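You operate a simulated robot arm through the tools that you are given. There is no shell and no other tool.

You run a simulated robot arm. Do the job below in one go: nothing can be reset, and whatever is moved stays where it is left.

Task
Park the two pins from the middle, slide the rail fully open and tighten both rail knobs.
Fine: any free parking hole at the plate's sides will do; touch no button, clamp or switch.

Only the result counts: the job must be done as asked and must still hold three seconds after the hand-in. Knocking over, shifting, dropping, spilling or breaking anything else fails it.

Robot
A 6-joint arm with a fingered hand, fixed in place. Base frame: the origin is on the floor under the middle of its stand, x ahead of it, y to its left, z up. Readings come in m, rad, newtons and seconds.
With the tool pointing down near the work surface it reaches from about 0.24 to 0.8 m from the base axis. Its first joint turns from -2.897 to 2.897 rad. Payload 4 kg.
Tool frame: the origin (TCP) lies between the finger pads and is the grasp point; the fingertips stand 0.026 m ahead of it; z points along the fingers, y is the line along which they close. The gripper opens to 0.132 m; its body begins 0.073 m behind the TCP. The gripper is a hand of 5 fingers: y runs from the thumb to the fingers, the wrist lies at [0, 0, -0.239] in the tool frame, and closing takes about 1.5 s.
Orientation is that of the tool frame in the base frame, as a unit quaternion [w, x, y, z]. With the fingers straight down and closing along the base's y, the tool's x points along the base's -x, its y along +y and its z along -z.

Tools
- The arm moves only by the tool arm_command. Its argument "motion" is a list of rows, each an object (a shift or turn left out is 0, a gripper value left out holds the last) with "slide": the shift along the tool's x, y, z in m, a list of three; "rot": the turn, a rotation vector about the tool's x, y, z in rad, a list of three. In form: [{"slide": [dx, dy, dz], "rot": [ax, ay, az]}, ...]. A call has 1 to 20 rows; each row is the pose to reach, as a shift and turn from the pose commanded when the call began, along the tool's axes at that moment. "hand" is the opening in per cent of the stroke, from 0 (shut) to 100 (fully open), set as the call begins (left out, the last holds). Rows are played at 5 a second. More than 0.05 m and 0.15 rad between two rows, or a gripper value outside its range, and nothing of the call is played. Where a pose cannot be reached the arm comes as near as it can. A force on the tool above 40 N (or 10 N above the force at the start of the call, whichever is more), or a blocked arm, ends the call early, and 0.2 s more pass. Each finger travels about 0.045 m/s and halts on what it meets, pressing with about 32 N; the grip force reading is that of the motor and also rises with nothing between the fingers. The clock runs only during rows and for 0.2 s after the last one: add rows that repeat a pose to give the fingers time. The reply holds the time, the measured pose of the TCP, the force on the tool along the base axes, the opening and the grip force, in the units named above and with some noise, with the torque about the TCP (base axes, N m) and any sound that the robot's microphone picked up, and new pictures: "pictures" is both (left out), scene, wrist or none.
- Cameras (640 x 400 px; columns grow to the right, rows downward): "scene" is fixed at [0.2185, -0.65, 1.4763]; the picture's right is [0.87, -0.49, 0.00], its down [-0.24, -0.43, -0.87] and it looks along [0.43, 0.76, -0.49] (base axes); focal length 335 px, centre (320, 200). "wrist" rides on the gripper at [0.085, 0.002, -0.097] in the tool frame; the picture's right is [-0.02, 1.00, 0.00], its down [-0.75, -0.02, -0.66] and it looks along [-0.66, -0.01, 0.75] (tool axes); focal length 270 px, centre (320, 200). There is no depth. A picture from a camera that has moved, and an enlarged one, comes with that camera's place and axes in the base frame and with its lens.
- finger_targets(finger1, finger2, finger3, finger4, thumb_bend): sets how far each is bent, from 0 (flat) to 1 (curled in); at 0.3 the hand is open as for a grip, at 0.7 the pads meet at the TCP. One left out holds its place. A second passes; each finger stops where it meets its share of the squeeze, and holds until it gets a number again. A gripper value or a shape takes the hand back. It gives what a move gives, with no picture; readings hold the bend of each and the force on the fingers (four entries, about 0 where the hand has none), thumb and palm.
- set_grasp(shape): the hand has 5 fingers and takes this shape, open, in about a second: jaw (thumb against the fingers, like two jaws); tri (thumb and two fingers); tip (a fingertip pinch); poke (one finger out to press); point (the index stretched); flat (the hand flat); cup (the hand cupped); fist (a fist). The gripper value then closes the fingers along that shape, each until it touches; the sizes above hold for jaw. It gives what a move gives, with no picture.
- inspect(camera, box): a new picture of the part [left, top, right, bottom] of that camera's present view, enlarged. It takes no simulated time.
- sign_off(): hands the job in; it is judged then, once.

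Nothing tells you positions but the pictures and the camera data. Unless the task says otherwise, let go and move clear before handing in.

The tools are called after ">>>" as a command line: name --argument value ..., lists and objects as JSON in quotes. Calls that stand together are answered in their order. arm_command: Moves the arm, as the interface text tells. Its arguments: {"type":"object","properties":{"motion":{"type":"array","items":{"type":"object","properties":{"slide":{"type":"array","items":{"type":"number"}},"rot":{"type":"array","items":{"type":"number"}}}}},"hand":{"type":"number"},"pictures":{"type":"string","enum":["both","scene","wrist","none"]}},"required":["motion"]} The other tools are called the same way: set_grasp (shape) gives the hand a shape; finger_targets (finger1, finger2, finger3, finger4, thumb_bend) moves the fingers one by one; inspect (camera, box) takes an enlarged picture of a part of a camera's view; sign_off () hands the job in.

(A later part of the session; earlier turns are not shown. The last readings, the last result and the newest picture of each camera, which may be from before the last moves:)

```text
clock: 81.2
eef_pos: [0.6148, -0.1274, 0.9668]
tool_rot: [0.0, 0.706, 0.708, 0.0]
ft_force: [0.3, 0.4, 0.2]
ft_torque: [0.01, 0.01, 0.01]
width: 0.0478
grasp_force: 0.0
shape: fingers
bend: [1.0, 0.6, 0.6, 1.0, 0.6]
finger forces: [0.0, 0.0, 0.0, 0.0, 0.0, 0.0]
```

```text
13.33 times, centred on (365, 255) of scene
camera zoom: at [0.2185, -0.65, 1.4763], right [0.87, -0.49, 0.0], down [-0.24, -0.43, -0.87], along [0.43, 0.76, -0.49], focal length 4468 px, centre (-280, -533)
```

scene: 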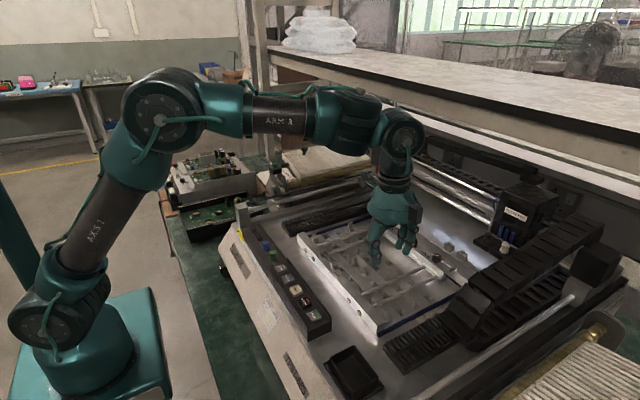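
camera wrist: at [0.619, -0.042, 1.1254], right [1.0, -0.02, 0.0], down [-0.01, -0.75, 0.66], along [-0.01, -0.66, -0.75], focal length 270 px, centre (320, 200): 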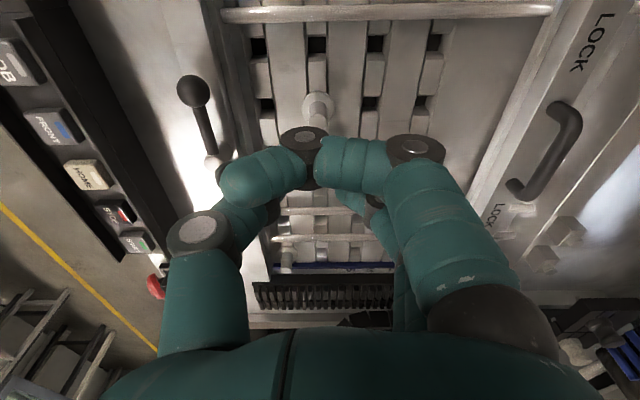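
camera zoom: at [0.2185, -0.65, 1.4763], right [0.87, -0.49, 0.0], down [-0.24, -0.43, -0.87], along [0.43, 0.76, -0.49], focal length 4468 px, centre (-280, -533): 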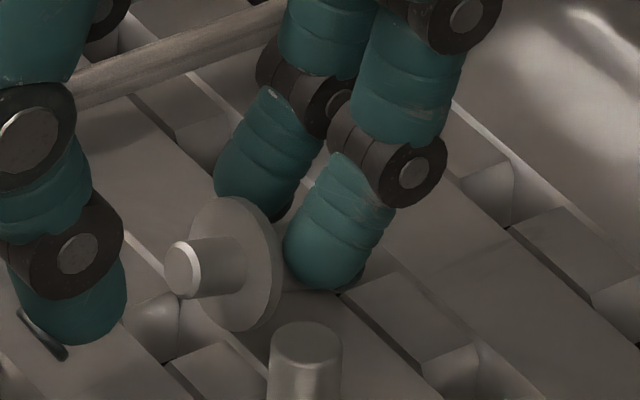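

Pin B came out and now lies on its side on the plate. I raise the hand clear to look at exactly how it lies.

>>> arm_command --motion '[{"slide": [0, 0, -0.015]}, {"slide": [0, 0, -0.035]}, {"slide": [0, 0, -0.06]}, {"slide": [0, 0, -0.09]}, {"slide": [0, -0.03, -0.11]}, {"slide": [0, -0.06, -0.11]}, {"slide": [0, -0.06, -0.11]}]' --pictures "wrist"

>>> inspect --camera "scene" --box '[345, 240, 385, 270]'

```text
clock: 82.8
eef_pos: [0.5559, -0.1282, 1.0784]
tool_rot: [0.0, 0.707, 0.707, 0.001]
ft_force: [1.1, -0.5, -0.2]
ft_torque: [-0.01, -0.02, -0.03]
width: 0.0478
grasp_force: 0.1
shape: fingers
bend: [1.0, 0.6, 0.6, 1.0, 0.6]
finger forces: [0.0, 0.0, 0.1, 0.1, 0.0, 0.0]
camera wrist: at [0.5583, -0.0427, 1.1742], right [1.0, -0.02, 0.0], down [-0.01, -0.75, 0.66], along [-0.01, -0.66, -0.75], focal length 270 px, centre (320, 200)
```

wrist: 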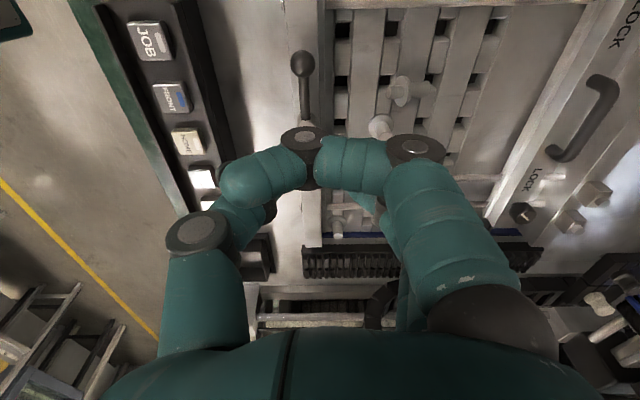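

```text
13.33 times, centred on (365, 255) of scene
camera zoom: at [0.2185, -0.65, 1.4763], right [0.87, -0.49, 0.0], down [-0.24, -0.43, -0.87], along [0.43, 0.76, -0.49], focal length 4468 px, centre (-280, -533)
```

zoom: 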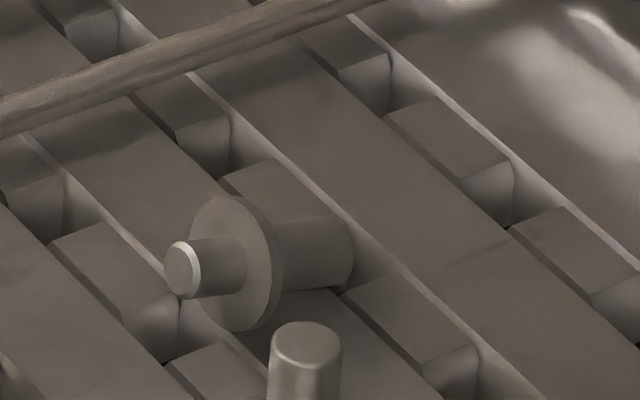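

>>> inspect --camera "wrist" --box '[340, 50, 480, 150]'

```text
4.00 times, centred on (410, 100) of wrist
camera zoom: at [0.5583, -0.0427, 1.1742], right [1.0, -0.02, 0.0], down [-0.01, -0.75, 0.66], along [-0.01, -0.66, -0.75], focal length 1081 px, centre (-40, 600)
```

zoom: 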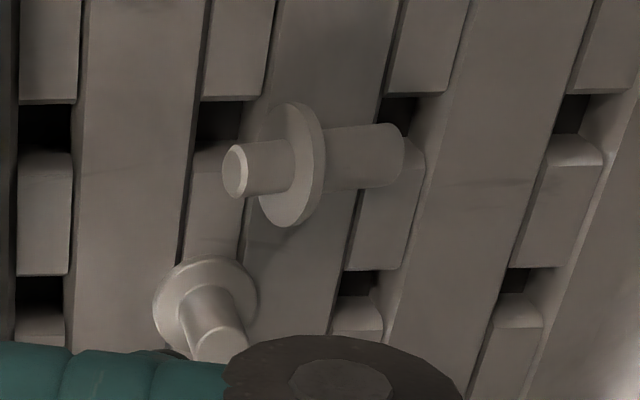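

Pin B lies along x with its shank toward -x and its stud toward +x. I'll pinch the stud near its end with the thumb and one finger closing along y, then lift it and turn it shank-down. First I curl finger 2 out of the way and turn the hand.

>>> finger_targets --finger1 1 --finger2 1 --finger3 0.66 --finger4 1 --thumb_bend 0.62

>>> arm_command --motion '[{"slide": [0, 0.015, 0.005], "rot": [0, 0, 0.14]}, {"slide": [0, 0.03, 0.01], "rot": [0, 0, 0.28]}, {"slide": [-0.001, 0.045, 0.015], "rot": [0, 0, 0.42]}, {"slide": [-0.002, 0.06, 0.02], "rot": [0, 0, 0.56]}, {"slide": [-0.003, 0.075, 0.025], "rot": [0, 0, 0.7]}, {"slide": [-0.004, 0.0896, 0.03], "rot": [0, 0, 0.84]}, {"slide": [-0.0045, 0.0896, 0.035], "rot": [0, 0, 0.98]}, {"slide": [-0.0045, 0.0896, 0.04], "rot": [0, 0, 1.12]}, {"slide": [-0.0045, 0.0896, 0.045], "rot": [0, 0, 1.26]}, {"slide": [-0.0045, 0.0896, 0.048], "rot": [0, 0, 1.4]}, {"slide": [-0.0045, 0.0896, 0.048], "rot": [0, 0, 1.5]}, {"slide": [-0.0045, 0.0896, 0.048], "rot": [0, 0, 1.5708]}, {"slide": [-0.0045, 0.0896, 0.048], "rot": [0, 0, 1.5708]}]' --pictures "both"

>>> inspect --camera "scene" --box '[325, 190, 405, 270]'

```text
clock: 83.8
eef_pos: [0.5565, -0.1284, 1.0778]
tool_rot: [0.0, 0.706, 0.708, -0.001]
ft_force: [-0.4, 0.7, -0.5]
ft_torque: [-0.01, 0.03, 0.01]
width: 0.0472
grasp_force: 0.1
shape: fingers
bend: [1.0, 1.0, 0.66, 1.0, 0.62]
finger forces: [0.0, 0.0, 0.1, 0.1, 0.0, 0.0]
```

```text
clock: 86.6
eef_pos: [0.6443, -0.1329, 1.0303]
tool_rot: [-0.001, 1.0, 0.001, 0.0]
ft_force: [0.1, 0.6, 0.6]
ft_torque: [0.01, 0.03, 0.0]
width: 0.0471
grasp_force: 0.1
shape: fingers
bend: [1.0, 1.0, 0.66, 1.0, 0.62]
finger forces: [0.0, 0.1, 0.0, 0.1, 0.0, 0.1]
camera wrist: at [0.7302, -0.1336, 1.1256], right [-0.02, -1.0, 0.0], down [-0.75, 0.02, 0.66], along [-0.66, 0.01, -0.75], focal length 270 px, centre (320, 200)
```

scene: 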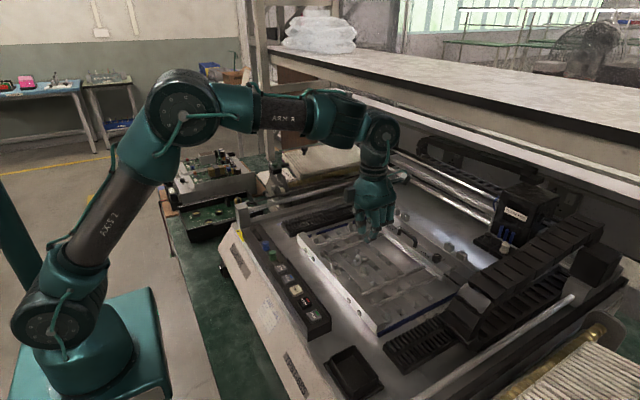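
wrist: 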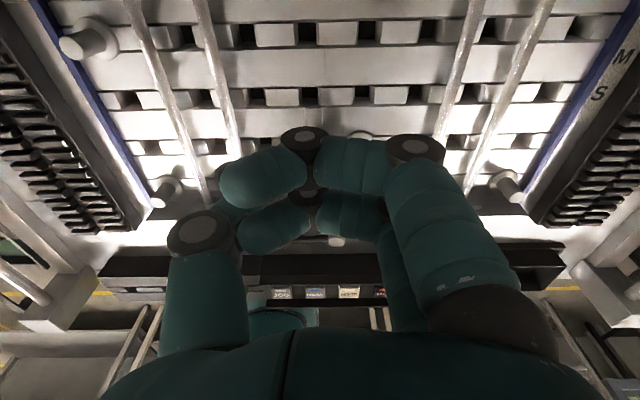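

```text
5.00 times, centred on (365, 230) of scene
camera zoom: at [0.2185, -0.65, 1.4763], right [0.87, -0.49, 0.0], down [-0.24, -0.43, -0.87], along [0.43, 0.76, -0.49], focal length 1676 px, centre (95, 50)
```

zoom: 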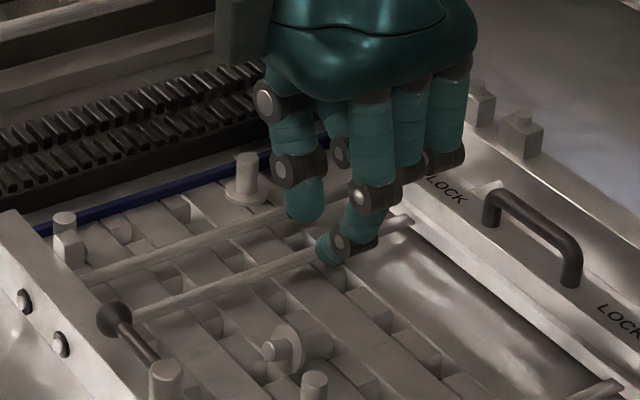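

>>> inspect --camera "scene" --box '[350, 225, 410, 270]'

```text
8.89 times, centred on (380, 248) of scene
camera zoom: at [0.2185, -0.65, 1.4763], right [0.87, -0.49, 0.0], down [-0.24, -0.43, -0.87], along [0.43, 0.76, -0.49], focal length 2979 px, centre (-213, -222)
```

zoom: 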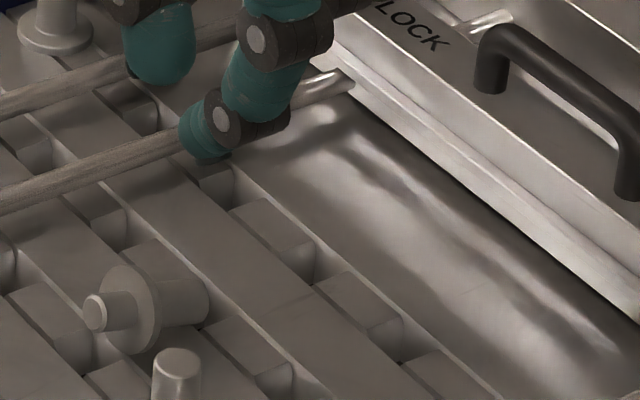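

>>> arm_command --motion '[{"slide": [0.002, 0, 0.02]}, {"slide": [0.002, 0, 0.04]}, {"slide": [0.002, 0, 0.052]}, {"slide": [0.002, 0, 0.052]}]' --pictures "none"

>>> inspect --camera "scene" --box '[350, 225, 410, 270]'

```text
clock: 87.6
eef_pos: [0.6467, -0.1319, 0.9782]
tool_rot: [0.0, 1.0, 0.001, 0.0]
ft_force: [-0.6, -0.6, -0.3]
ft_torque: [-0.03, -0.01, 0.02]
width: 0.047
grasp_force: 0.2
shape: fingers
bend: [1.0, 1.0, 0.66, 1.0, 0.62]
finger forces: [0.0, 0.0, 0.0, 0.0, 0.0, 0.0]
```

```text
8.89 times, centred on (380, 248) of scene
camera zoom: at [0.2185, -0.65, 1.4763], right [0.87, -0.49, 0.0], down [-0.24, -0.43, -0.87], along [0.43, 0.76, -0.49], focal length 2979 px, centre (-213, -222)
```

zoom: 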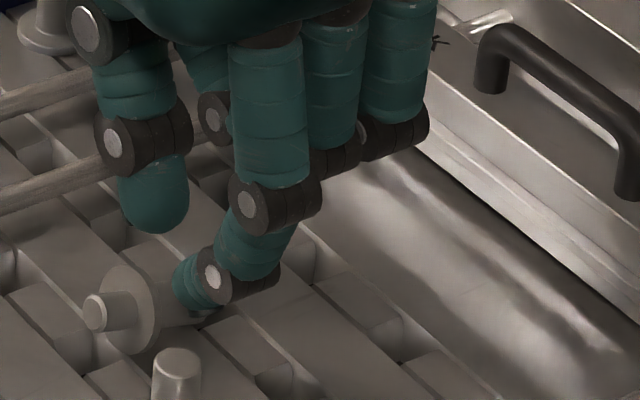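

>>> inspect --camera "scene" --box '[340, 190, 410, 270]'

>>> inspect --camera "wrist" --box '[140, 100, 480, 340]'

```text
5.00 times, centred on (375, 230) of scene
camera zoom: at [0.2185, -0.65, 1.4763], right [0.87, -0.49, 0.0], down [-0.24, -0.43, -0.87], along [0.43, 0.76, -0.49], focal length 1676 px, centre (45, 50)
```

zoom: 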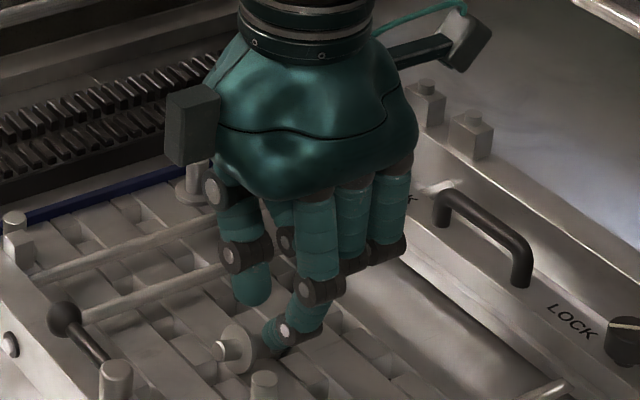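

```text
1.67 times, centred on (310, 220) of wrist
camera zoom: at [0.7325, -0.1332, 1.0732], right [-0.02, -1.0, 0.0], down [-0.75, 0.01, 0.66], along [-0.66, 0.01, -0.75], focal length 450 px, centre (337, 167)
```

zoom: 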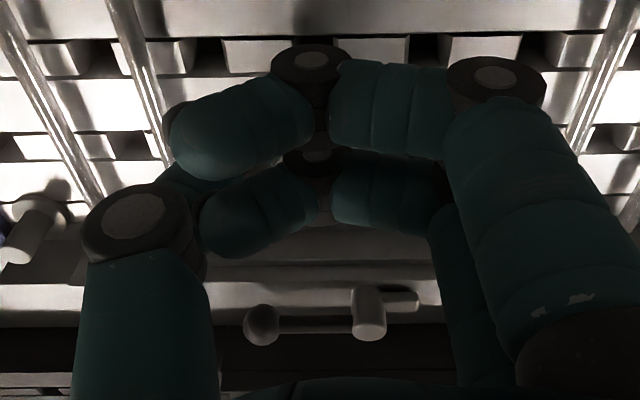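

>>> arm_command --motion '[{"slide": [0, 0, 0.006]}, {"slide": [0, 0, 0.011]}, {"slide": [0, 0, 0.014]}, {"slide": [0, 0, 0.014]}]' --pictures "none"

>>> inspect --camera "scene" --box '[350, 235, 400, 270]'

```text
clock: 88.6
eef_pos: [0.6458, -0.1319, 0.9649]
tool_rot: [0.0, 1.0, 0.001, 0.0]
ft_force: [0.7, -0.5, -0.4]
ft_torque: [-0.02, 0.0, 0.0]
width: 0.0472
grasp_force: 0.1
shape: fingers
bend: [1.0, 1.0, 0.66, 1.0, 0.62]
finger forces: [0.0, 0.0, 0.0, 0.1, 0.0, 0.1]
```

```text
11.43 times, centred on (375, 252) of scene
camera zoom: at [0.2185, -0.65, 1.4763], right [0.87, -0.49, 0.0], down [-0.24, -0.43, -0.87], along [0.43, 0.76, -0.49], focal length 3830 px, centre (-309, -400)
```

zoom: 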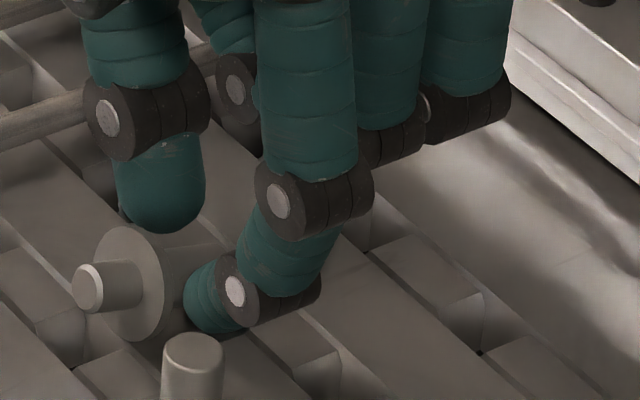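

>>> finger_targets --finger3 0.77 --thumb_bend 0.72

>>> inspect --camera "scene" --box '[350, 235, 400, 270]'

```text
clock: 89.6
eef_pos: [0.6471, -0.1311, 0.9643]
tool_rot: [0.0, 1.0, 0.001, 0.001]
ft_force: [0.4, -0.2, 0.2]
ft_torque: [-0.01, -0.02, 0.0]
width: 0.044
grasp_force: 0.1
shape: fingers
bend: [1.0, 1.0, 0.76, 1.0, 0.71]
finger forces: [0.0, 0.0, 0.0, 0.0, 0.1, 0.1]
```

```text
11.43 times, centred on (375, 252) of scene
camera zoom: at [0.2185, -0.65, 1.4763], right [0.87, -0.49, 0.0], down [-0.24, -0.43, -0.87], along [0.43, 0.76, -0.49], focal length 3830 px, centre (-309, -400)
```

zoom: 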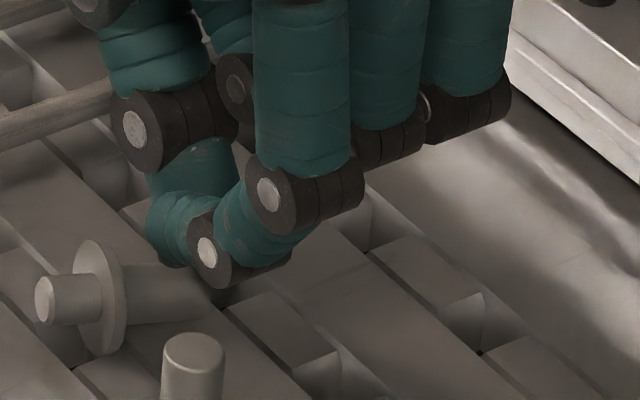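

The fingertips rise as they curl, so my grip was too high both times. I lift away from B and take pin A first, closing along x with a lower, better-timed grip.

>>> arm_command --motion '[{"slide": [0, 0, -0.02]}, {"slide": [0, 0, -0.045]}, {"slide": [0, 0, -0.07]}, {"slide": [-0.01, 0.01, -0.08], "rot": [0, 0, -0.14]}, {"slide": [-0.02, 0.02, -0.08], "rot": [0, 0, -0.28]}, {"slide": [-0.03, 0.037, -0.08], "rot": [0, 0, -0.42]}, {"slide": [-0.03, 0.037, -0.08], "rot": [0, 0, -0.56]}, {"slide": [-0.03, 0.037, -0.08], "rot": [0, 0, -0.7]}, {"slide": [-0.03, 0.037, -0.08], "rot": [0, 0, -0.84]}, {"slide": [-0.03, 0.037, -0.08], "rot": [0, 0, -0.98]}, {"slide": [-0.03, 0.037, -0.08], "rot": [0, 0, -1.12]}, {"slide": [-0.03, 0.037, -0.08], "rot": [0, 0, -1.26]}, {"slide": [-0.03, 0.037, -0.08], "rot": [0, 0, -1.4]}, {"slide": [-0.03, 0.037, -0.08], "rot": [0, 0, -1.5]}, {"slide": [-0.03, 0.037, -0.08], "rot": [0, 0, -1.5708]}, {"slide": [-0.03, 0.037, -0.08], "rot": [0, 0, -1.5708]}]' --pictures "none"

>>> finger_targets --finger1 1 --finger2 0.715 --finger3 0.715 --finger4 1 --thumb_bend 0.67

>>> inspect --camera "scene" --box '[330, 190, 410, 270]'

>>> inspect --camera "scene" --box '[350, 240, 400, 275]'

```text
clock: 93.0
eef_pos: [0.6165, -0.1683, 1.0442]
tool_rot: [0.0, 0.706, 0.708, 0.0]
ft_force: [0.6, 0.0, 0.5]
ft_torque: [-0.01, -0.02, -0.02]
width: 0.0439
grasp_force: 0.0
shape: fingers
bend: [1.0, 1.0, 0.76, 1.0, 0.71]
finger forces: [0.1, 0.0, 0.1, 0.0, 0.0, 0.0]
```

```text
clock: 94.0
eef_pos: [0.6172, -0.1687, 1.0433]
tool_rot: [0.0, 0.706, 0.708, 0.0]
ft_force: [0.0, 0.3, 0.3]
ft_torque: [0.02, 0.0, 0.01]
width: 0.0457
grasp_force: 0.1
shape: fingers
bend: [1.0, 0.71, 0.71, 1.0, 0.67]
finger forces: [0.0, 0.0, 0.0, 0.1, 0.0, 0.0]
```

```text
5.00 times, centred on (370, 230) of scene
camera zoom: at [0.2185, -0.65, 1.4763], right [0.87, -0.49, 0.0], down [-0.24, -0.43, -0.87], along [0.43, 0.76, -0.49], focal length 1676 px, centre (70, 50)
```

zoom: 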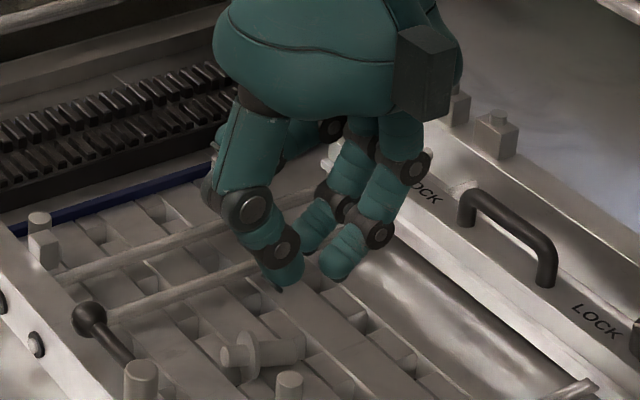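

```text
11.43 times, centred on (375, 258) of scene
camera zoom: at [0.2185, -0.65, 1.4763], right [0.87, -0.49, 0.0], down [-0.24, -0.43, -0.87], along [0.43, 0.76, -0.49], focal length 3830 px, centre (-309, -457)
```

zoom: 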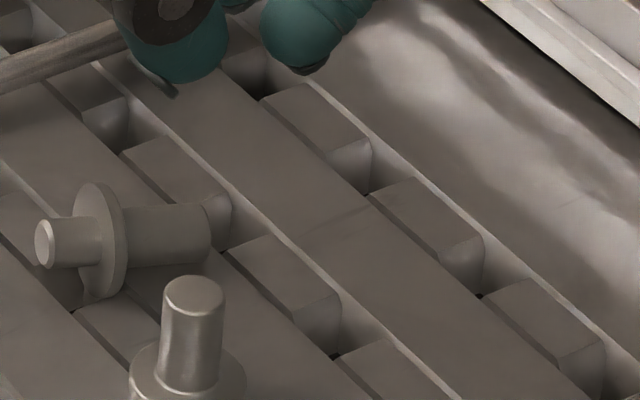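

>>> finger_targets --finger2 0.65 --finger3 0.65 --thumb_bend 0.62

>>> arm_command --motion '[{"slide": [0.0015, -0.0028, 0.015], "rot": [0, 0, 0.13]}, {"slide": [0.0015, -0.0028, 0.03], "rot": [0, 0, 0.26]}, {"slide": [0.0015, -0.0028, 0.045], "rot": [0, 0, 0.26]}, {"slide": [0.0015, -0.0028, 0.055], "rot": [0, 0, 0.26]}, {"slide": [0.0015, -0.0028, 0.055], "rot": [0, 0, 0.26]}]' --pictures "none"

>>> inspect --camera "scene" --box '[350, 230, 400, 275]'

```text
clock: 95.0
eef_pos: [0.6159, -0.1683, 1.0445]
tool_rot: [0.001, 0.706, 0.708, 0.0]
ft_force: [0.3, -0.3, 0.0]
ft_torque: [0.0, -0.02, -0.02]
width: 0.0468
grasp_force: 0.0
shape: fingers
bend: [1.0, 0.65, 0.65, 1.0, 0.62]
finger forces: [0.0, 0.0, 0.0, 0.0, 0.0, 0.0]
```

```text
clock: 96.2
eef_pos: [0.6141, -0.1688, 0.9883]
tool_rot: [-0.001, 0.792, 0.611, 0.001]
ft_force: [0.5, 0.2, 0.4]
ft_torque: [-0.02, 0.01, 0.02]
width: 0.0472
grasp_force: 0.0
shape: fingers
bend: [1.0, 0.65, 0.65, 1.0, 0.62]
finger forces: [0.1, 0.0, 0.0, 0.0, 0.1, 0.0]
```

```text
8.89 times, centred on (375, 252) of scene
camera zoom: at [0.2185, -0.65, 1.4763], right [0.87, -0.49, 0.0], down [-0.24, -0.43, -0.87], along [0.43, 0.76, -0.49], focal length 2979 px, centre (-169, -267)
```

zoom: 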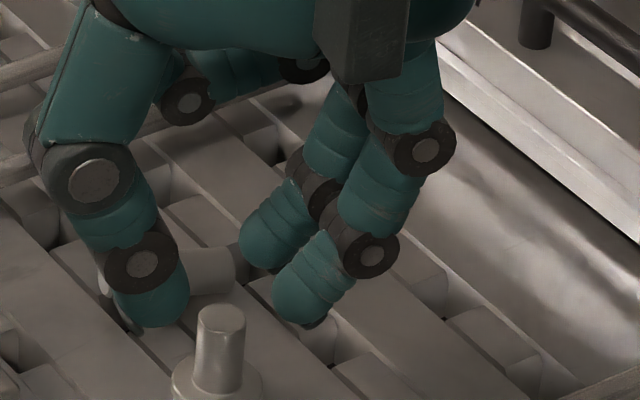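

>>> arm_command --motion '[{"slide": [0, 0, 0.01]}, {"slide": [0, 0, 0.018]}, {"slide": [0, 0, 0.0215]}, {"slide": [0, 0, 0.0215]}]' --pictures "none"

>>> finger_targets --finger2 0.67 --finger3 0.67 --thumb_bend 0.64

>>> inspect --camera "scene" --box '[355, 240, 395, 275]'

```text
clock: 97.2
eef_pos: [0.6136, -0.1668, 0.9672]
tool_rot: [-0.001, 0.792, 0.61, -0.001]
ft_force: [0.6, 0.2, -0.2]
ft_torque: [-0.04, -0.01, 0.01]
width: 0.0471
grasp_force: 0.0
shape: fingers
bend: [1.0, 0.65, 0.65, 1.0, 0.62]
finger forces: [0.1, 0.0, 0.0, 0.0, 0.0, 0.1]
```

```text
clock: 98.2
eef_pos: [0.6145, -0.1679, 0.9672]
tool_rot: [0.0, 0.792, 0.611, 0.0]
ft_force: [0.1, 0.3, 0.0]
ft_torque: [-0.03, -0.03, 0.03]
width: 0.0461
grasp_force: 0.0
shape: fingers
bend: [1.0, 0.67, 0.67, 1.0, 0.64]
finger forces: [0.1, 0.0, 0.0, 0.0, 0.0, 0.0]
```

```text
11.43 times, centred on (375, 258) of scene
camera zoom: at [0.2185, -0.65, 1.4763], right [0.87, -0.49, 0.0], down [-0.24, -0.43, -0.87], along [0.43, 0.76, -0.49], focal length 3830 px, centre (-309, -457)
```

zoom: 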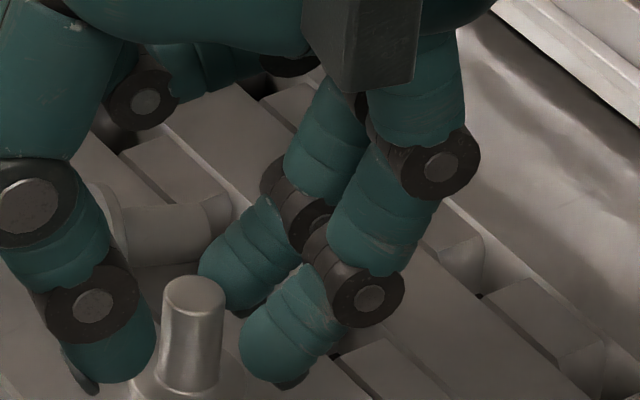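

>>> finger_targets --finger2 0.685 --finger3 0.685 --thumb_bend 0.645

>>> inspect --camera "scene" --box '[355, 240, 395, 275]'

```text
clock: 99.2
eef_pos: [0.6146, -0.1672, 0.9671]
tool_rot: [0.0, 0.793, 0.61, 0.0]
ft_force: [0.5, -0.1, -0.3]
ft_torque: [0.02, -0.05, -0.01]
width: 0.046
grasp_force: 0.0
shape: fingers
bend: [1.0, 0.68, 0.68, 1.0, 0.64]
finger forces: [0.0, 0.1, 0.0, 0.1, 0.1, 0.1]
```

```text
11.43 times, centred on (375, 258) of scene
camera zoom: at [0.2185, -0.65, 1.4763], right [0.87, -0.49, 0.0], down [-0.24, -0.43, -0.87], along [0.43, 0.76, -0.49], focal length 3830 px, centre (-309, -457)
```

zoom: 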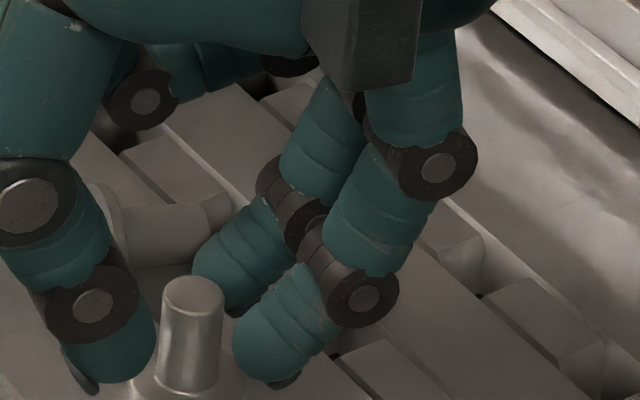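

>>> finger_targets --finger2 0.7 --finger3 0.7 --thumb_bend 0.65

>>> inspect --camera "scene" --box '[355, 240, 395, 275]'

```text
clock: 100.2
eef_pos: [0.6126, -0.1676, 0.9685]
tool_rot: [0.0, 0.792, 0.61, -0.001]
ft_force: [-1.0, 0.1, 0.1]
ft_torque: [0.01, 0.01, -0.02]
width: 0.0459
grasp_force: 0.3
shape: fingers
bend: [1.0, 0.69, 0.7, 1.0, 0.65]
finger forces: [0.1, 0.2, 0.1, 0.1, 0.1, 0.0]
```

```text
11.43 times, centred on (375, 258) of scene
camera zoom: at [0.2185, -0.65, 1.4763], right [0.87, -0.49, 0.0], down [-0.24, -0.43, -0.87], along [0.43, 0.76, -0.49], focal length 3830 px, centre (-309, -457)
```

zoom: 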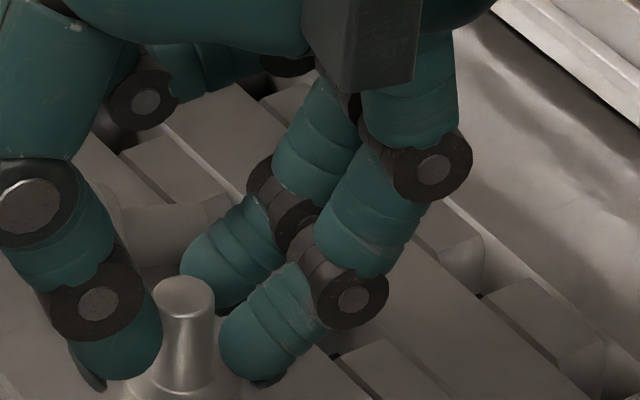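

>>> finger_targets --finger2 0.705 --finger3 0.705 --thumb_bend 0.665

>>> inspect --camera "scene" --box '[355, 240, 395, 275]'

```text
clock: 101.2
eef_pos: [0.614, -0.1681, 0.9671]
tool_rot: [0.0, 0.792, 0.61, 0.0]
ft_force: [-0.8, 0.1, 0.3]
ft_torque: [-0.01, 0.02, 0.0]
width: 0.0457
grasp_force: 0.4
shape: fingers
bend: [1.0, 0.69, 0.7, 1.0, 0.66]
finger forces: [0.0, 0.5, 0.0, 0.1, 0.4, 0.1]
```

```text
11.43 times, centred on (375, 258) of scene
camera zoom: at [0.2185, -0.65, 1.4763], right [0.87, -0.49, 0.0], down [-0.24, -0.43, -0.87], along [0.43, 0.76, -0.49], focal length 3830 px, centre (-309, -457)
```

zoom: 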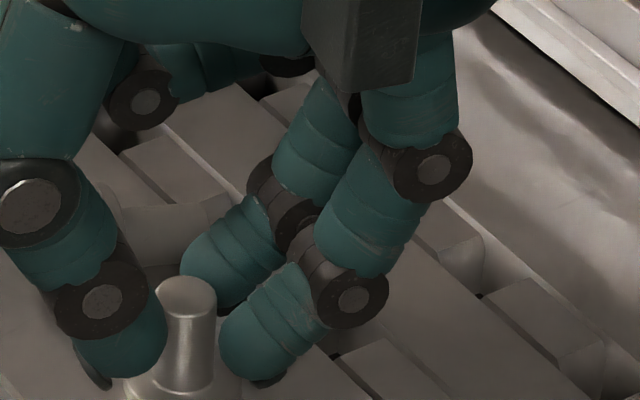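

>>> finger_targets --finger2 0.71 --finger3 0.725 --thumb_bend 0.67

>>> inspect --camera "scene" --box '[355, 240, 395, 275]'

```text
clock: 102.2
eef_pos: [0.6148, -0.1687, 0.9667]
tool_rot: [-0.001, 0.792, 0.61, -0.001]
ft_force: [-0.2, -0.1, -0.3]
ft_torque: [0.03, 0.02, 0.01]
width: 0.0453
grasp_force: 0.6
shape: fingers
bend: [1.0, 0.7, 0.72, 1.0, 0.66]
finger forces: [0.1, 1.2, 0.0, 0.0, 1.3, 0.1]
```

```text
11.43 times, centred on (375, 258) of scene
camera zoom: at [0.2185, -0.65, 1.4763], right [0.87, -0.49, 0.0], down [-0.24, -0.43, -0.87], along [0.43, 0.76, -0.49], focal length 3830 px, centre (-309, -457)
```

zoom: 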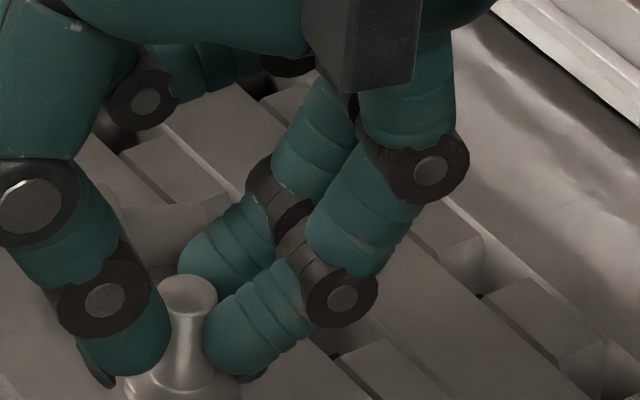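

>>> finger_targets --finger2 0.72 --finger3 0.735 --thumb_bend 0.675

>>> inspect --camera "scene" --box '[355, 240, 395, 275]'

```text
clock: 103.2
eef_pos: [0.6143, -0.1681, 0.9679]
tool_rot: [-0.001, 0.792, 0.61, 0.0]
ft_force: [0.1, 0.1, -0.3]
ft_torque: [-0.01, -0.02, 0.07]
width: 0.0454
grasp_force: 2.1
shape: fingers
bend: [1.0, 0.71, 0.73, 1.0, 0.66]
finger forces: [0.0, 1.7, 0.0, 0.0, 1.9, 0.1]
```

```text
11.43 times, centred on (375, 258) of scene
camera zoom: at [0.2185, -0.65, 1.4763], right [0.87, -0.49, 0.0], down [-0.24, -0.43, -0.87], along [0.43, 0.76, -0.49], focal length 3830 px, centre (-309, -457)
```

zoom: 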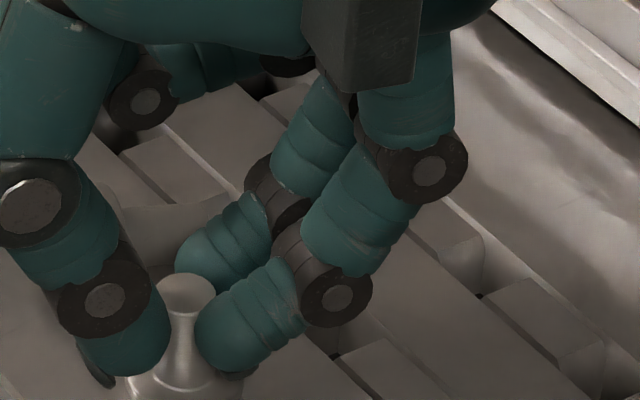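

Pin A is still upright, but only finger 2 and the thumb touch it because the hand sits a little too far to -y. I ease off, shift 5 mm and close again so all three digits meet it.

>>> finger_targets --finger2 0.68 --finger3 0.68 --thumb_bend 0.645

>>> arm_command --motion '[{"slide": [0.0025, 0, 0]}, {"slide": [0.005, 0, 0]}, {"slide": [0.005, 0, 0]}]' --pictures "none"

>>> finger_targets --finger2 0.7 --finger3 0.7 --thumb_bend 0.66

>>> finger_targets --finger2 0.715 --finger3 0.715 --thumb_bend 0.67

>>> inspect --camera "scene" --box '[355, 240, 395, 275]'

```text
clock: 104.2
eef_pos: [0.6149, -0.1681, 0.9669]
tool_rot: [-0.001, 0.792, 0.61, 0.0]
ft_force: [-0.6, -0.2, -0.4]
ft_torque: [-0.02, 0.01, -0.05]
width: 0.0463
grasp_force: 0.0
shape: fingers
bend: [1.0, 0.68, 0.68, 1.0, 0.64]
finger forces: [0.2, 0.0, 0.0, 0.0, 0.0, 0.1]
```

```text
clock: 105.0
eef_pos: [0.6152, -0.1625, 0.9669]
tool_rot: [0.0, 0.792, 0.61, -0.001]
ft_force: [0.1, 0.3, -0.4]
ft_torque: [0.0, 0.01, -0.01]
width: 0.0461
grasp_force: 0.6
shape: fingers
bend: [1.0, 0.68, 0.68, 1.0, 0.64]
finger forces: [0.1, 0.0, 0.1, 0.1, 0.1, 0.0]
```

```text
clock: 106.0
eef_pos: [0.6146, -0.1632, 0.9672]
tool_rot: [0.0, 0.793, 0.609, 0.0]
ft_force: [0.1, 0.1, -0.2]
ft_torque: [0.04, -0.03, 0.04]
width: 0.0454
grasp_force: 0.9
shape: fingers
bend: [1.0, 0.7, 0.69, 1.0, 0.66]
finger forces: [0.0, 0.1, 0.3, 0.0, 0.3, 0.1]
```

```text
clock: 107.0
eef_pos: [0.6153, -0.1636, 0.9683]
tool_rot: [0.0, 0.792, 0.61, 0.0]
ft_force: [0.0, 0.4, -0.4]
ft_torque: [0.01, -0.03, 0.0]
width: 0.0455
grasp_force: 1.3
shape: fingers
bend: [1.0, 0.71, 0.7, 1.0, 0.66]
finger forces: [0.0, 0.0, 1.1, 0.0, 1.1, 0.0]
```

```text
11.43 times, centred on (375, 258) of scene
camera zoom: at [0.2185, -0.65, 1.4763], right [0.87, -0.49, 0.0], down [-0.24, -0.43, -0.87], along [0.43, 0.76, -0.49], focal length 3830 px, centre (-309, -457)
```

zoom: 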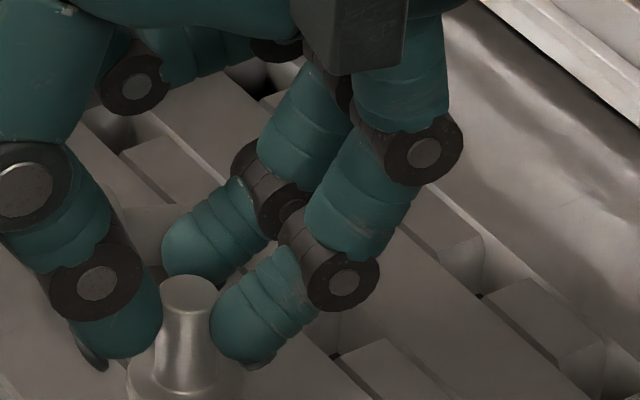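

>>> finger_targets --finger2 0.685 --finger3 0.685 --thumb_bend 0.65

>>> arm_command --motion '[{"slide": [-0.0025, 0, 0]}, {"slide": [-0.0025, 0, 0]}]' --pictures "none"

>>> finger_targets --finger2 0.705 --finger3 0.705 --thumb_bend 0.665

>>> finger_targets --finger2 0.72 --finger3 0.72 --thumb_bend 0.675

>>> inspect --camera "scene" --box '[355, 240, 395, 275]'

```text
clock: 108.0
eef_pos: [0.6154, -0.1622, 0.9674]
tool_rot: [0.0, 0.792, 0.61, 0.0]
ft_force: [-0.1, 0.5, -0.2]
ft_torque: [0.0, 0.0, -0.05]
width: 0.0459
grasp_force: 0.1
shape: fingers
bend: [1.0, 0.68, 0.68, 1.0, 0.65]
finger forces: [0.0, 0.0, 0.0, 0.0, 0.0, 0.0]
```

```text
clock: 108.6
eef_pos: [0.6151, -0.1647, 0.9674]
tool_rot: [-0.001, 0.793, 0.609, 0.001]
ft_force: [1.0, -0.5, 0.1]
ft_torque: [0.02, -0.02, 0.0]
width: 0.0457
grasp_force: 0.0
shape: fingers
bend: [1.0, 0.68, 0.68, 1.0, 0.65]
finger forces: [0.0, 0.1, 0.0, 0.0, 0.0, 0.0]
```

```text
clock: 109.6
eef_pos: [0.6145, -0.1655, 0.9677]
tool_rot: [0.0, 0.792, 0.611, 0.001]
ft_force: [-0.8, 0.5, 0.4]
ft_torque: [0.01, 0.01, 0.04]
width: 0.0456
grasp_force: 0.1
shape: fingers
bend: [1.0, 0.7, 0.7, 1.0, 0.66]
finger forces: [0.0, 0.1, 0.0, 0.1, 0.1, 0.1]
```

```text
clock: 110.6
eef_pos: [0.6142, -0.1652, 0.9678]
tool_rot: [0.001, 0.792, 0.61, 0.0]
ft_force: [-0.4, -0.9, -0.4]
ft_torque: [0.05, -0.01, -0.01]
width: 0.0453
grasp_force: 1.2
shape: fingers
bend: [1.0, 0.71, 0.72, 1.0, 0.66]
finger forces: [0.0, 0.7, 0.5, 0.0, 1.5, 0.0]
```

```text
11.43 times, centred on (375, 258) of scene
camera zoom: at [0.2185, -0.65, 1.4763], right [0.87, -0.49, 0.0], down [-0.24, -0.43, -0.87], along [0.43, 0.76, -0.49], focal length 3830 px, centre (-309, -457)
```

zoom: 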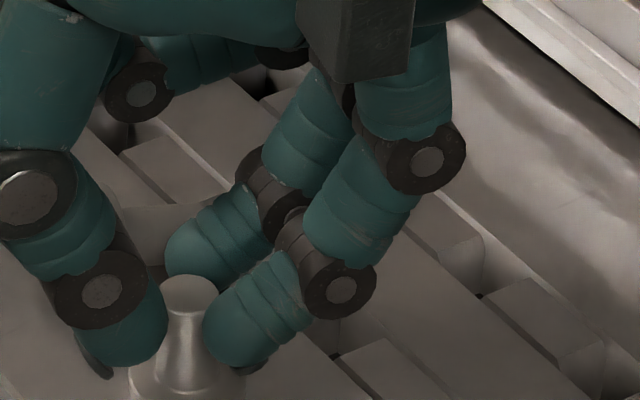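

All three digits now touch with the pin upright. I add a little squeeze.

>>> finger_targets --finger2 0.735 --finger3 0.735 --thumb_bend 0.685

>>> inspect --camera "scene" --box '[355, 240, 395, 275]'

```text
clock: 111.6
eef_pos: [0.6142, -0.1657, 0.9676]
tool_rot: [-0.001, 0.792, 0.61, 0.0]
ft_force: [0.5, -0.8, 0.3]
ft_torque: [-0.02, 0.02, -0.02]
width: 0.0455
grasp_force: 2.6
shape: fingers
bend: [1.0, 0.72, 0.72, 1.0, 0.67]
finger forces: [0.0, 1.5, 1.0, 0.0, 2.7, 0.0]
```

```text
11.43 times, centred on (375, 258) of scene
camera zoom: at [0.2185, -0.65, 1.4763], right [0.87, -0.49, 0.0], down [-0.24, -0.43, -0.87], along [0.43, 0.76, -0.49], focal length 3830 px, centre (-309, -457)
```

zoom: 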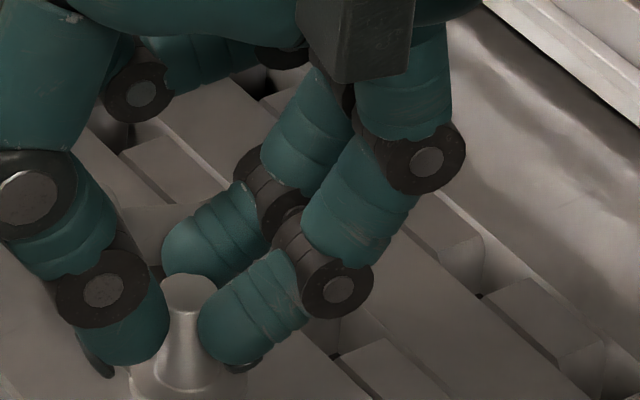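

>>> finger_targets --finger2 0.755 --finger3 0.755 --thumb_bend 0.7

>>> inspect --camera "scene" --box '[355, 240, 395, 275]'

```text
clock: 112.6
eef_pos: [0.6134, -0.165, 0.9675]
tool_rot: [0.0, 0.792, 0.61, 0.0]
ft_force: [0.2, 0.4, 0.2]
ft_torque: [-0.04, 0.04, 0.04]
width: 0.045
grasp_force: 5.3
shape: fingers
bend: [1.0, 0.73, 0.74, 1.0, 0.68]
finger forces: [0.1, 3.0, 2.4, 0.1, 5.7, 0.0]
```

```text
11.43 times, centred on (375, 258) of scene
camera zoom: at [0.2185, -0.65, 1.4763], right [0.87, -0.49, 0.0], down [-0.24, -0.43, -0.87], along [0.43, 0.76, -0.49], focal length 3830 px, centre (-309, -457)
```

zoom: 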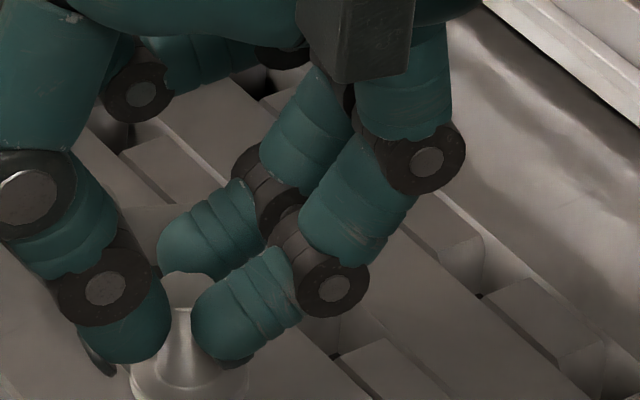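

>>> arm_command --motion '[{"slide": [0, 0, -0.005]}, {"slide": [0, 0, -0.01]}, {"slide": [0, 0, -0.015]}, {"slide": [0, 0, -0.02]}, {"slide": [0, 0, -0.025]}]' --pictures "none"

>>> inspect --camera "scene" --box '[355, 235, 395, 270]'

```text
clock: 113.8
eef_pos: [0.6137, -0.1655, 0.9925]
tool_rot: [0.0, 0.792, 0.61, 0.0]
ft_force: [0.6, 0.4, 0.2]
ft_torque: [0.0, -0.04, 0.02]
width: 0.0451
grasp_force: 5.6
shape: fingers
bend: [1.0, 0.74, 0.74, 1.0, 0.68]
finger forces: [0.0, 3.5, 2.5, 0.0, 5.4, 0.0]
```

```text
11.43 times, centred on (375, 252) of scene
camera zoom: at [0.2185, -0.65, 1.4763], right [0.87, -0.49, 0.0], down [-0.24, -0.43, -0.87], along [0.43, 0.76, -0.49], focal length 3830 px, centre (-309, -400)
```

zoom: 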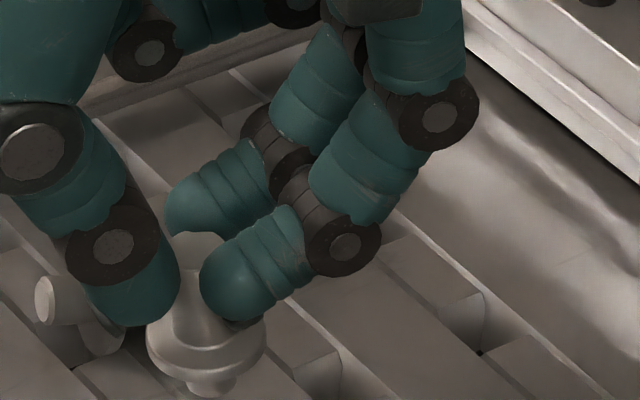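

Pin A is lifted out cleanly and upright. I carry it over to the -y column, row 3.

>>> arm_command --motion '[{"slide": [0, 0, -0.015]}, {"slide": [0, 0, -0.03]}, {"slide": [0, 0, -0.04]}, {"slide": [-0.024, 0.0144, -0.04]}, {"slide": [-0.048, 0.0288, -0.04]}, {"slide": [-0.072, 0.0432, -0.04]}, {"slide": [-0.096, 0.0576, -0.04]}, {"slide": [-0.1191, 0.0718, -0.04]}, {"slide": [-0.1191, 0.0718, -0.04]}]' --pictures "scene"

>>> inspect --camera "scene" --box '[395, 250, 455, 310]'

```text
clock: 115.8
eef_pos: [0.6543, -0.3, 1.0317]
tool_rot: [0.0, 0.792, 0.61, -0.001]
ft_force: [-0.3, 0.5, -0.1]
ft_torque: [-0.02, 0.02, 0.02]
width: 0.0448
grasp_force: 5.7
shape: fingers
bend: [1.0, 0.74, 0.74, 1.0, 0.68]
finger forces: [0.0, 3.5, 2.4, 0.0, 5.2, 0.1]
```

scene: 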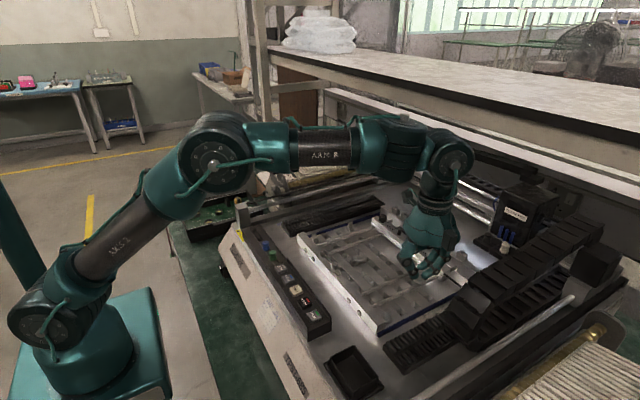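

```text
6.67 times, centred on (425, 280) of scene
camera zoom: at [0.2185, -0.65, 1.4763], right [0.87, -0.49, 0.0], down [-0.24, -0.43, -0.87], along [0.43, 0.76, -0.49], focal length 2234 px, centre (-380, -333)
```

zoom: 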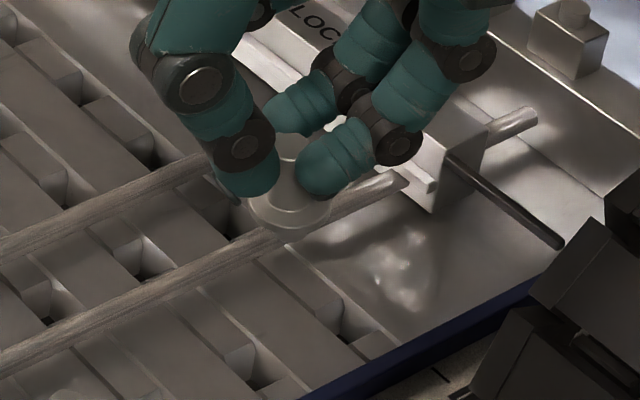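

>>> inspect --camera "scene" --box '[402, 292, 432, 312]'

>>> inspect --camera "scene" --box '[424, 268, 454, 288]'

```text
16.00 times, centred on (417, 302) of scene
camera zoom: at [0.2185, -0.65, 1.4763], right [0.87, -0.49, 0.0], down [-0.24, -0.43, -0.87], along [0.43, 0.76, -0.49], focal length 5362 px, centre (-1232, -1432)
```

zoom: 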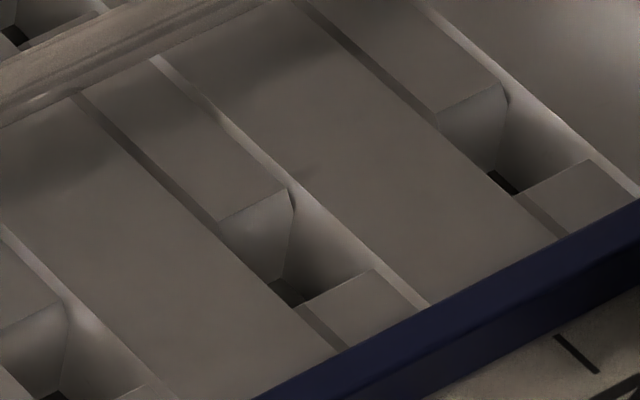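

```text
16.00 times, centred on (439, 278) of scene
camera zoom: at [0.2185, -0.65, 1.4763], right [0.87, -0.49, 0.0], down [-0.24, -0.43, -0.87], along [0.43, 0.76, -0.49], focal length 5362 px, centre (-1584, -1048)
```

zoom: 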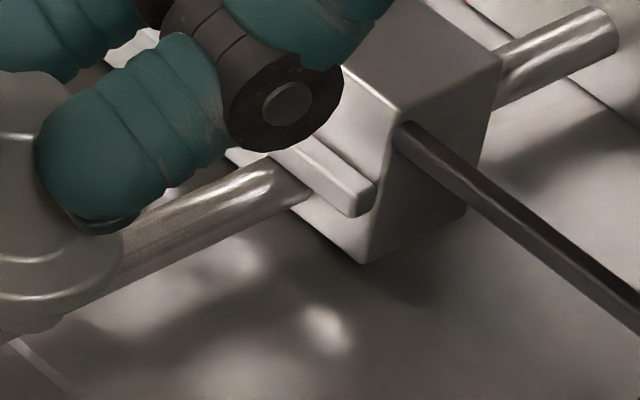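

The pin looks within about 1–2 mm of the row 3 hole. I lower it until the shank tip is just above the plate and check again.

>>> arm_command --motion '[{"slide": [0, 0, 0.015]}, {"slide": [0, 0, 0.03]}, {"slide": [0, 0, 0.04]}, {"slide": [0, 0, 0.046]}, {"slide": [0, 0, 0.046]}]' --pictures "none"

>>> inspect --camera "scene" --box '[398, 282, 436, 312]'

```text
clock: 117.0
eef_pos: [0.6535, -0.2992, 0.9863]
tool_rot: [0.0, 0.792, 0.61, 0.0]
ft_force: [0.1, 0.2, -0.1]
ft_torque: [0.0, -0.01, -0.03]
width: 0.045
grasp_force: 5.6
shape: fingers
bend: [1.0, 0.74, 0.74, 1.0, 0.68]
finger forces: [0.0, 3.5, 2.6, 0.1, 5.1, 0.0]
```

```text
13.33 times, centred on (417, 297) of scene
camera zoom: at [0.2185, -0.65, 1.4763], right [0.87, -0.49, 0.0], down [-0.24, -0.43, -0.87], along [0.43, 0.76, -0.49], focal length 4468 px, centre (-973, -1093)
```

zoom: 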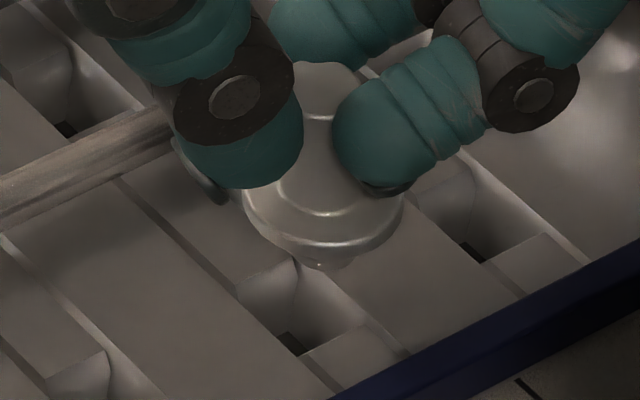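

>>> inspect --camera "scene" --box '[407, 284, 429, 302]'

>>> inspect --camera "wrist" --box '[240, 80, 420, 200]'

```text
16.00 times, centred on (418, 293) of scene
camera zoom: at [0.2185, -0.65, 1.4763], right [0.87, -0.49, 0.0], down [-0.24, -0.43, -0.87], along [0.43, 0.76, -0.49], focal length 5362 px, centre (-1248, -1288)
```

zoom: 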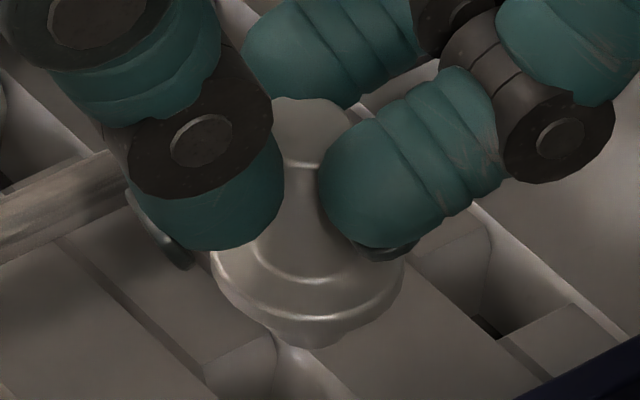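

```text
3.33 times, centred on (330, 140) of wrist
camera zoom: at [0.6784, -0.2168, 1.0825], right [0.96, -0.28, 0.0], down [-0.21, -0.72, 0.66], along [-0.18, -0.63, -0.75], focal length 901 px, centre (287, 400)
```

zoom: 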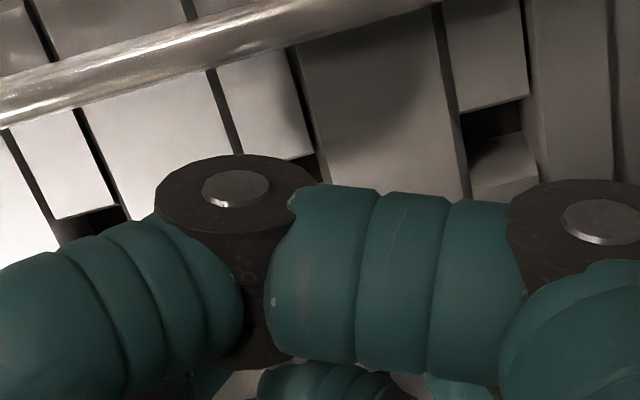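

>>> inspect --camera "scene" --box '[349, 260, 379, 280]'

```text
16.00 times, centred on (364, 270) of scene
camera zoom: at [0.2185, -0.65, 1.4763], right [0.87, -0.49, 0.0], down [-0.24, -0.43, -0.87], along [0.43, 0.76, -0.49], focal length 5362 px, centre (-384, -920)
```

zoom: 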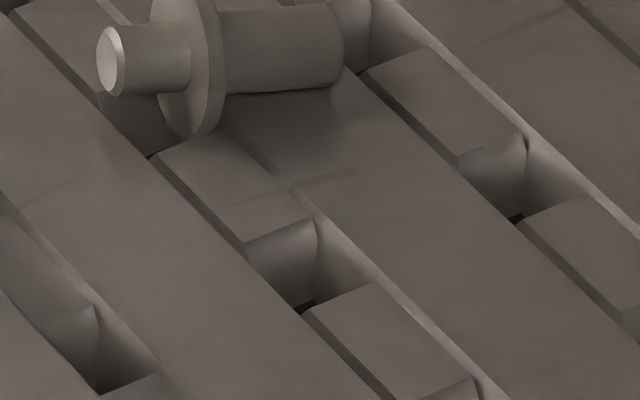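

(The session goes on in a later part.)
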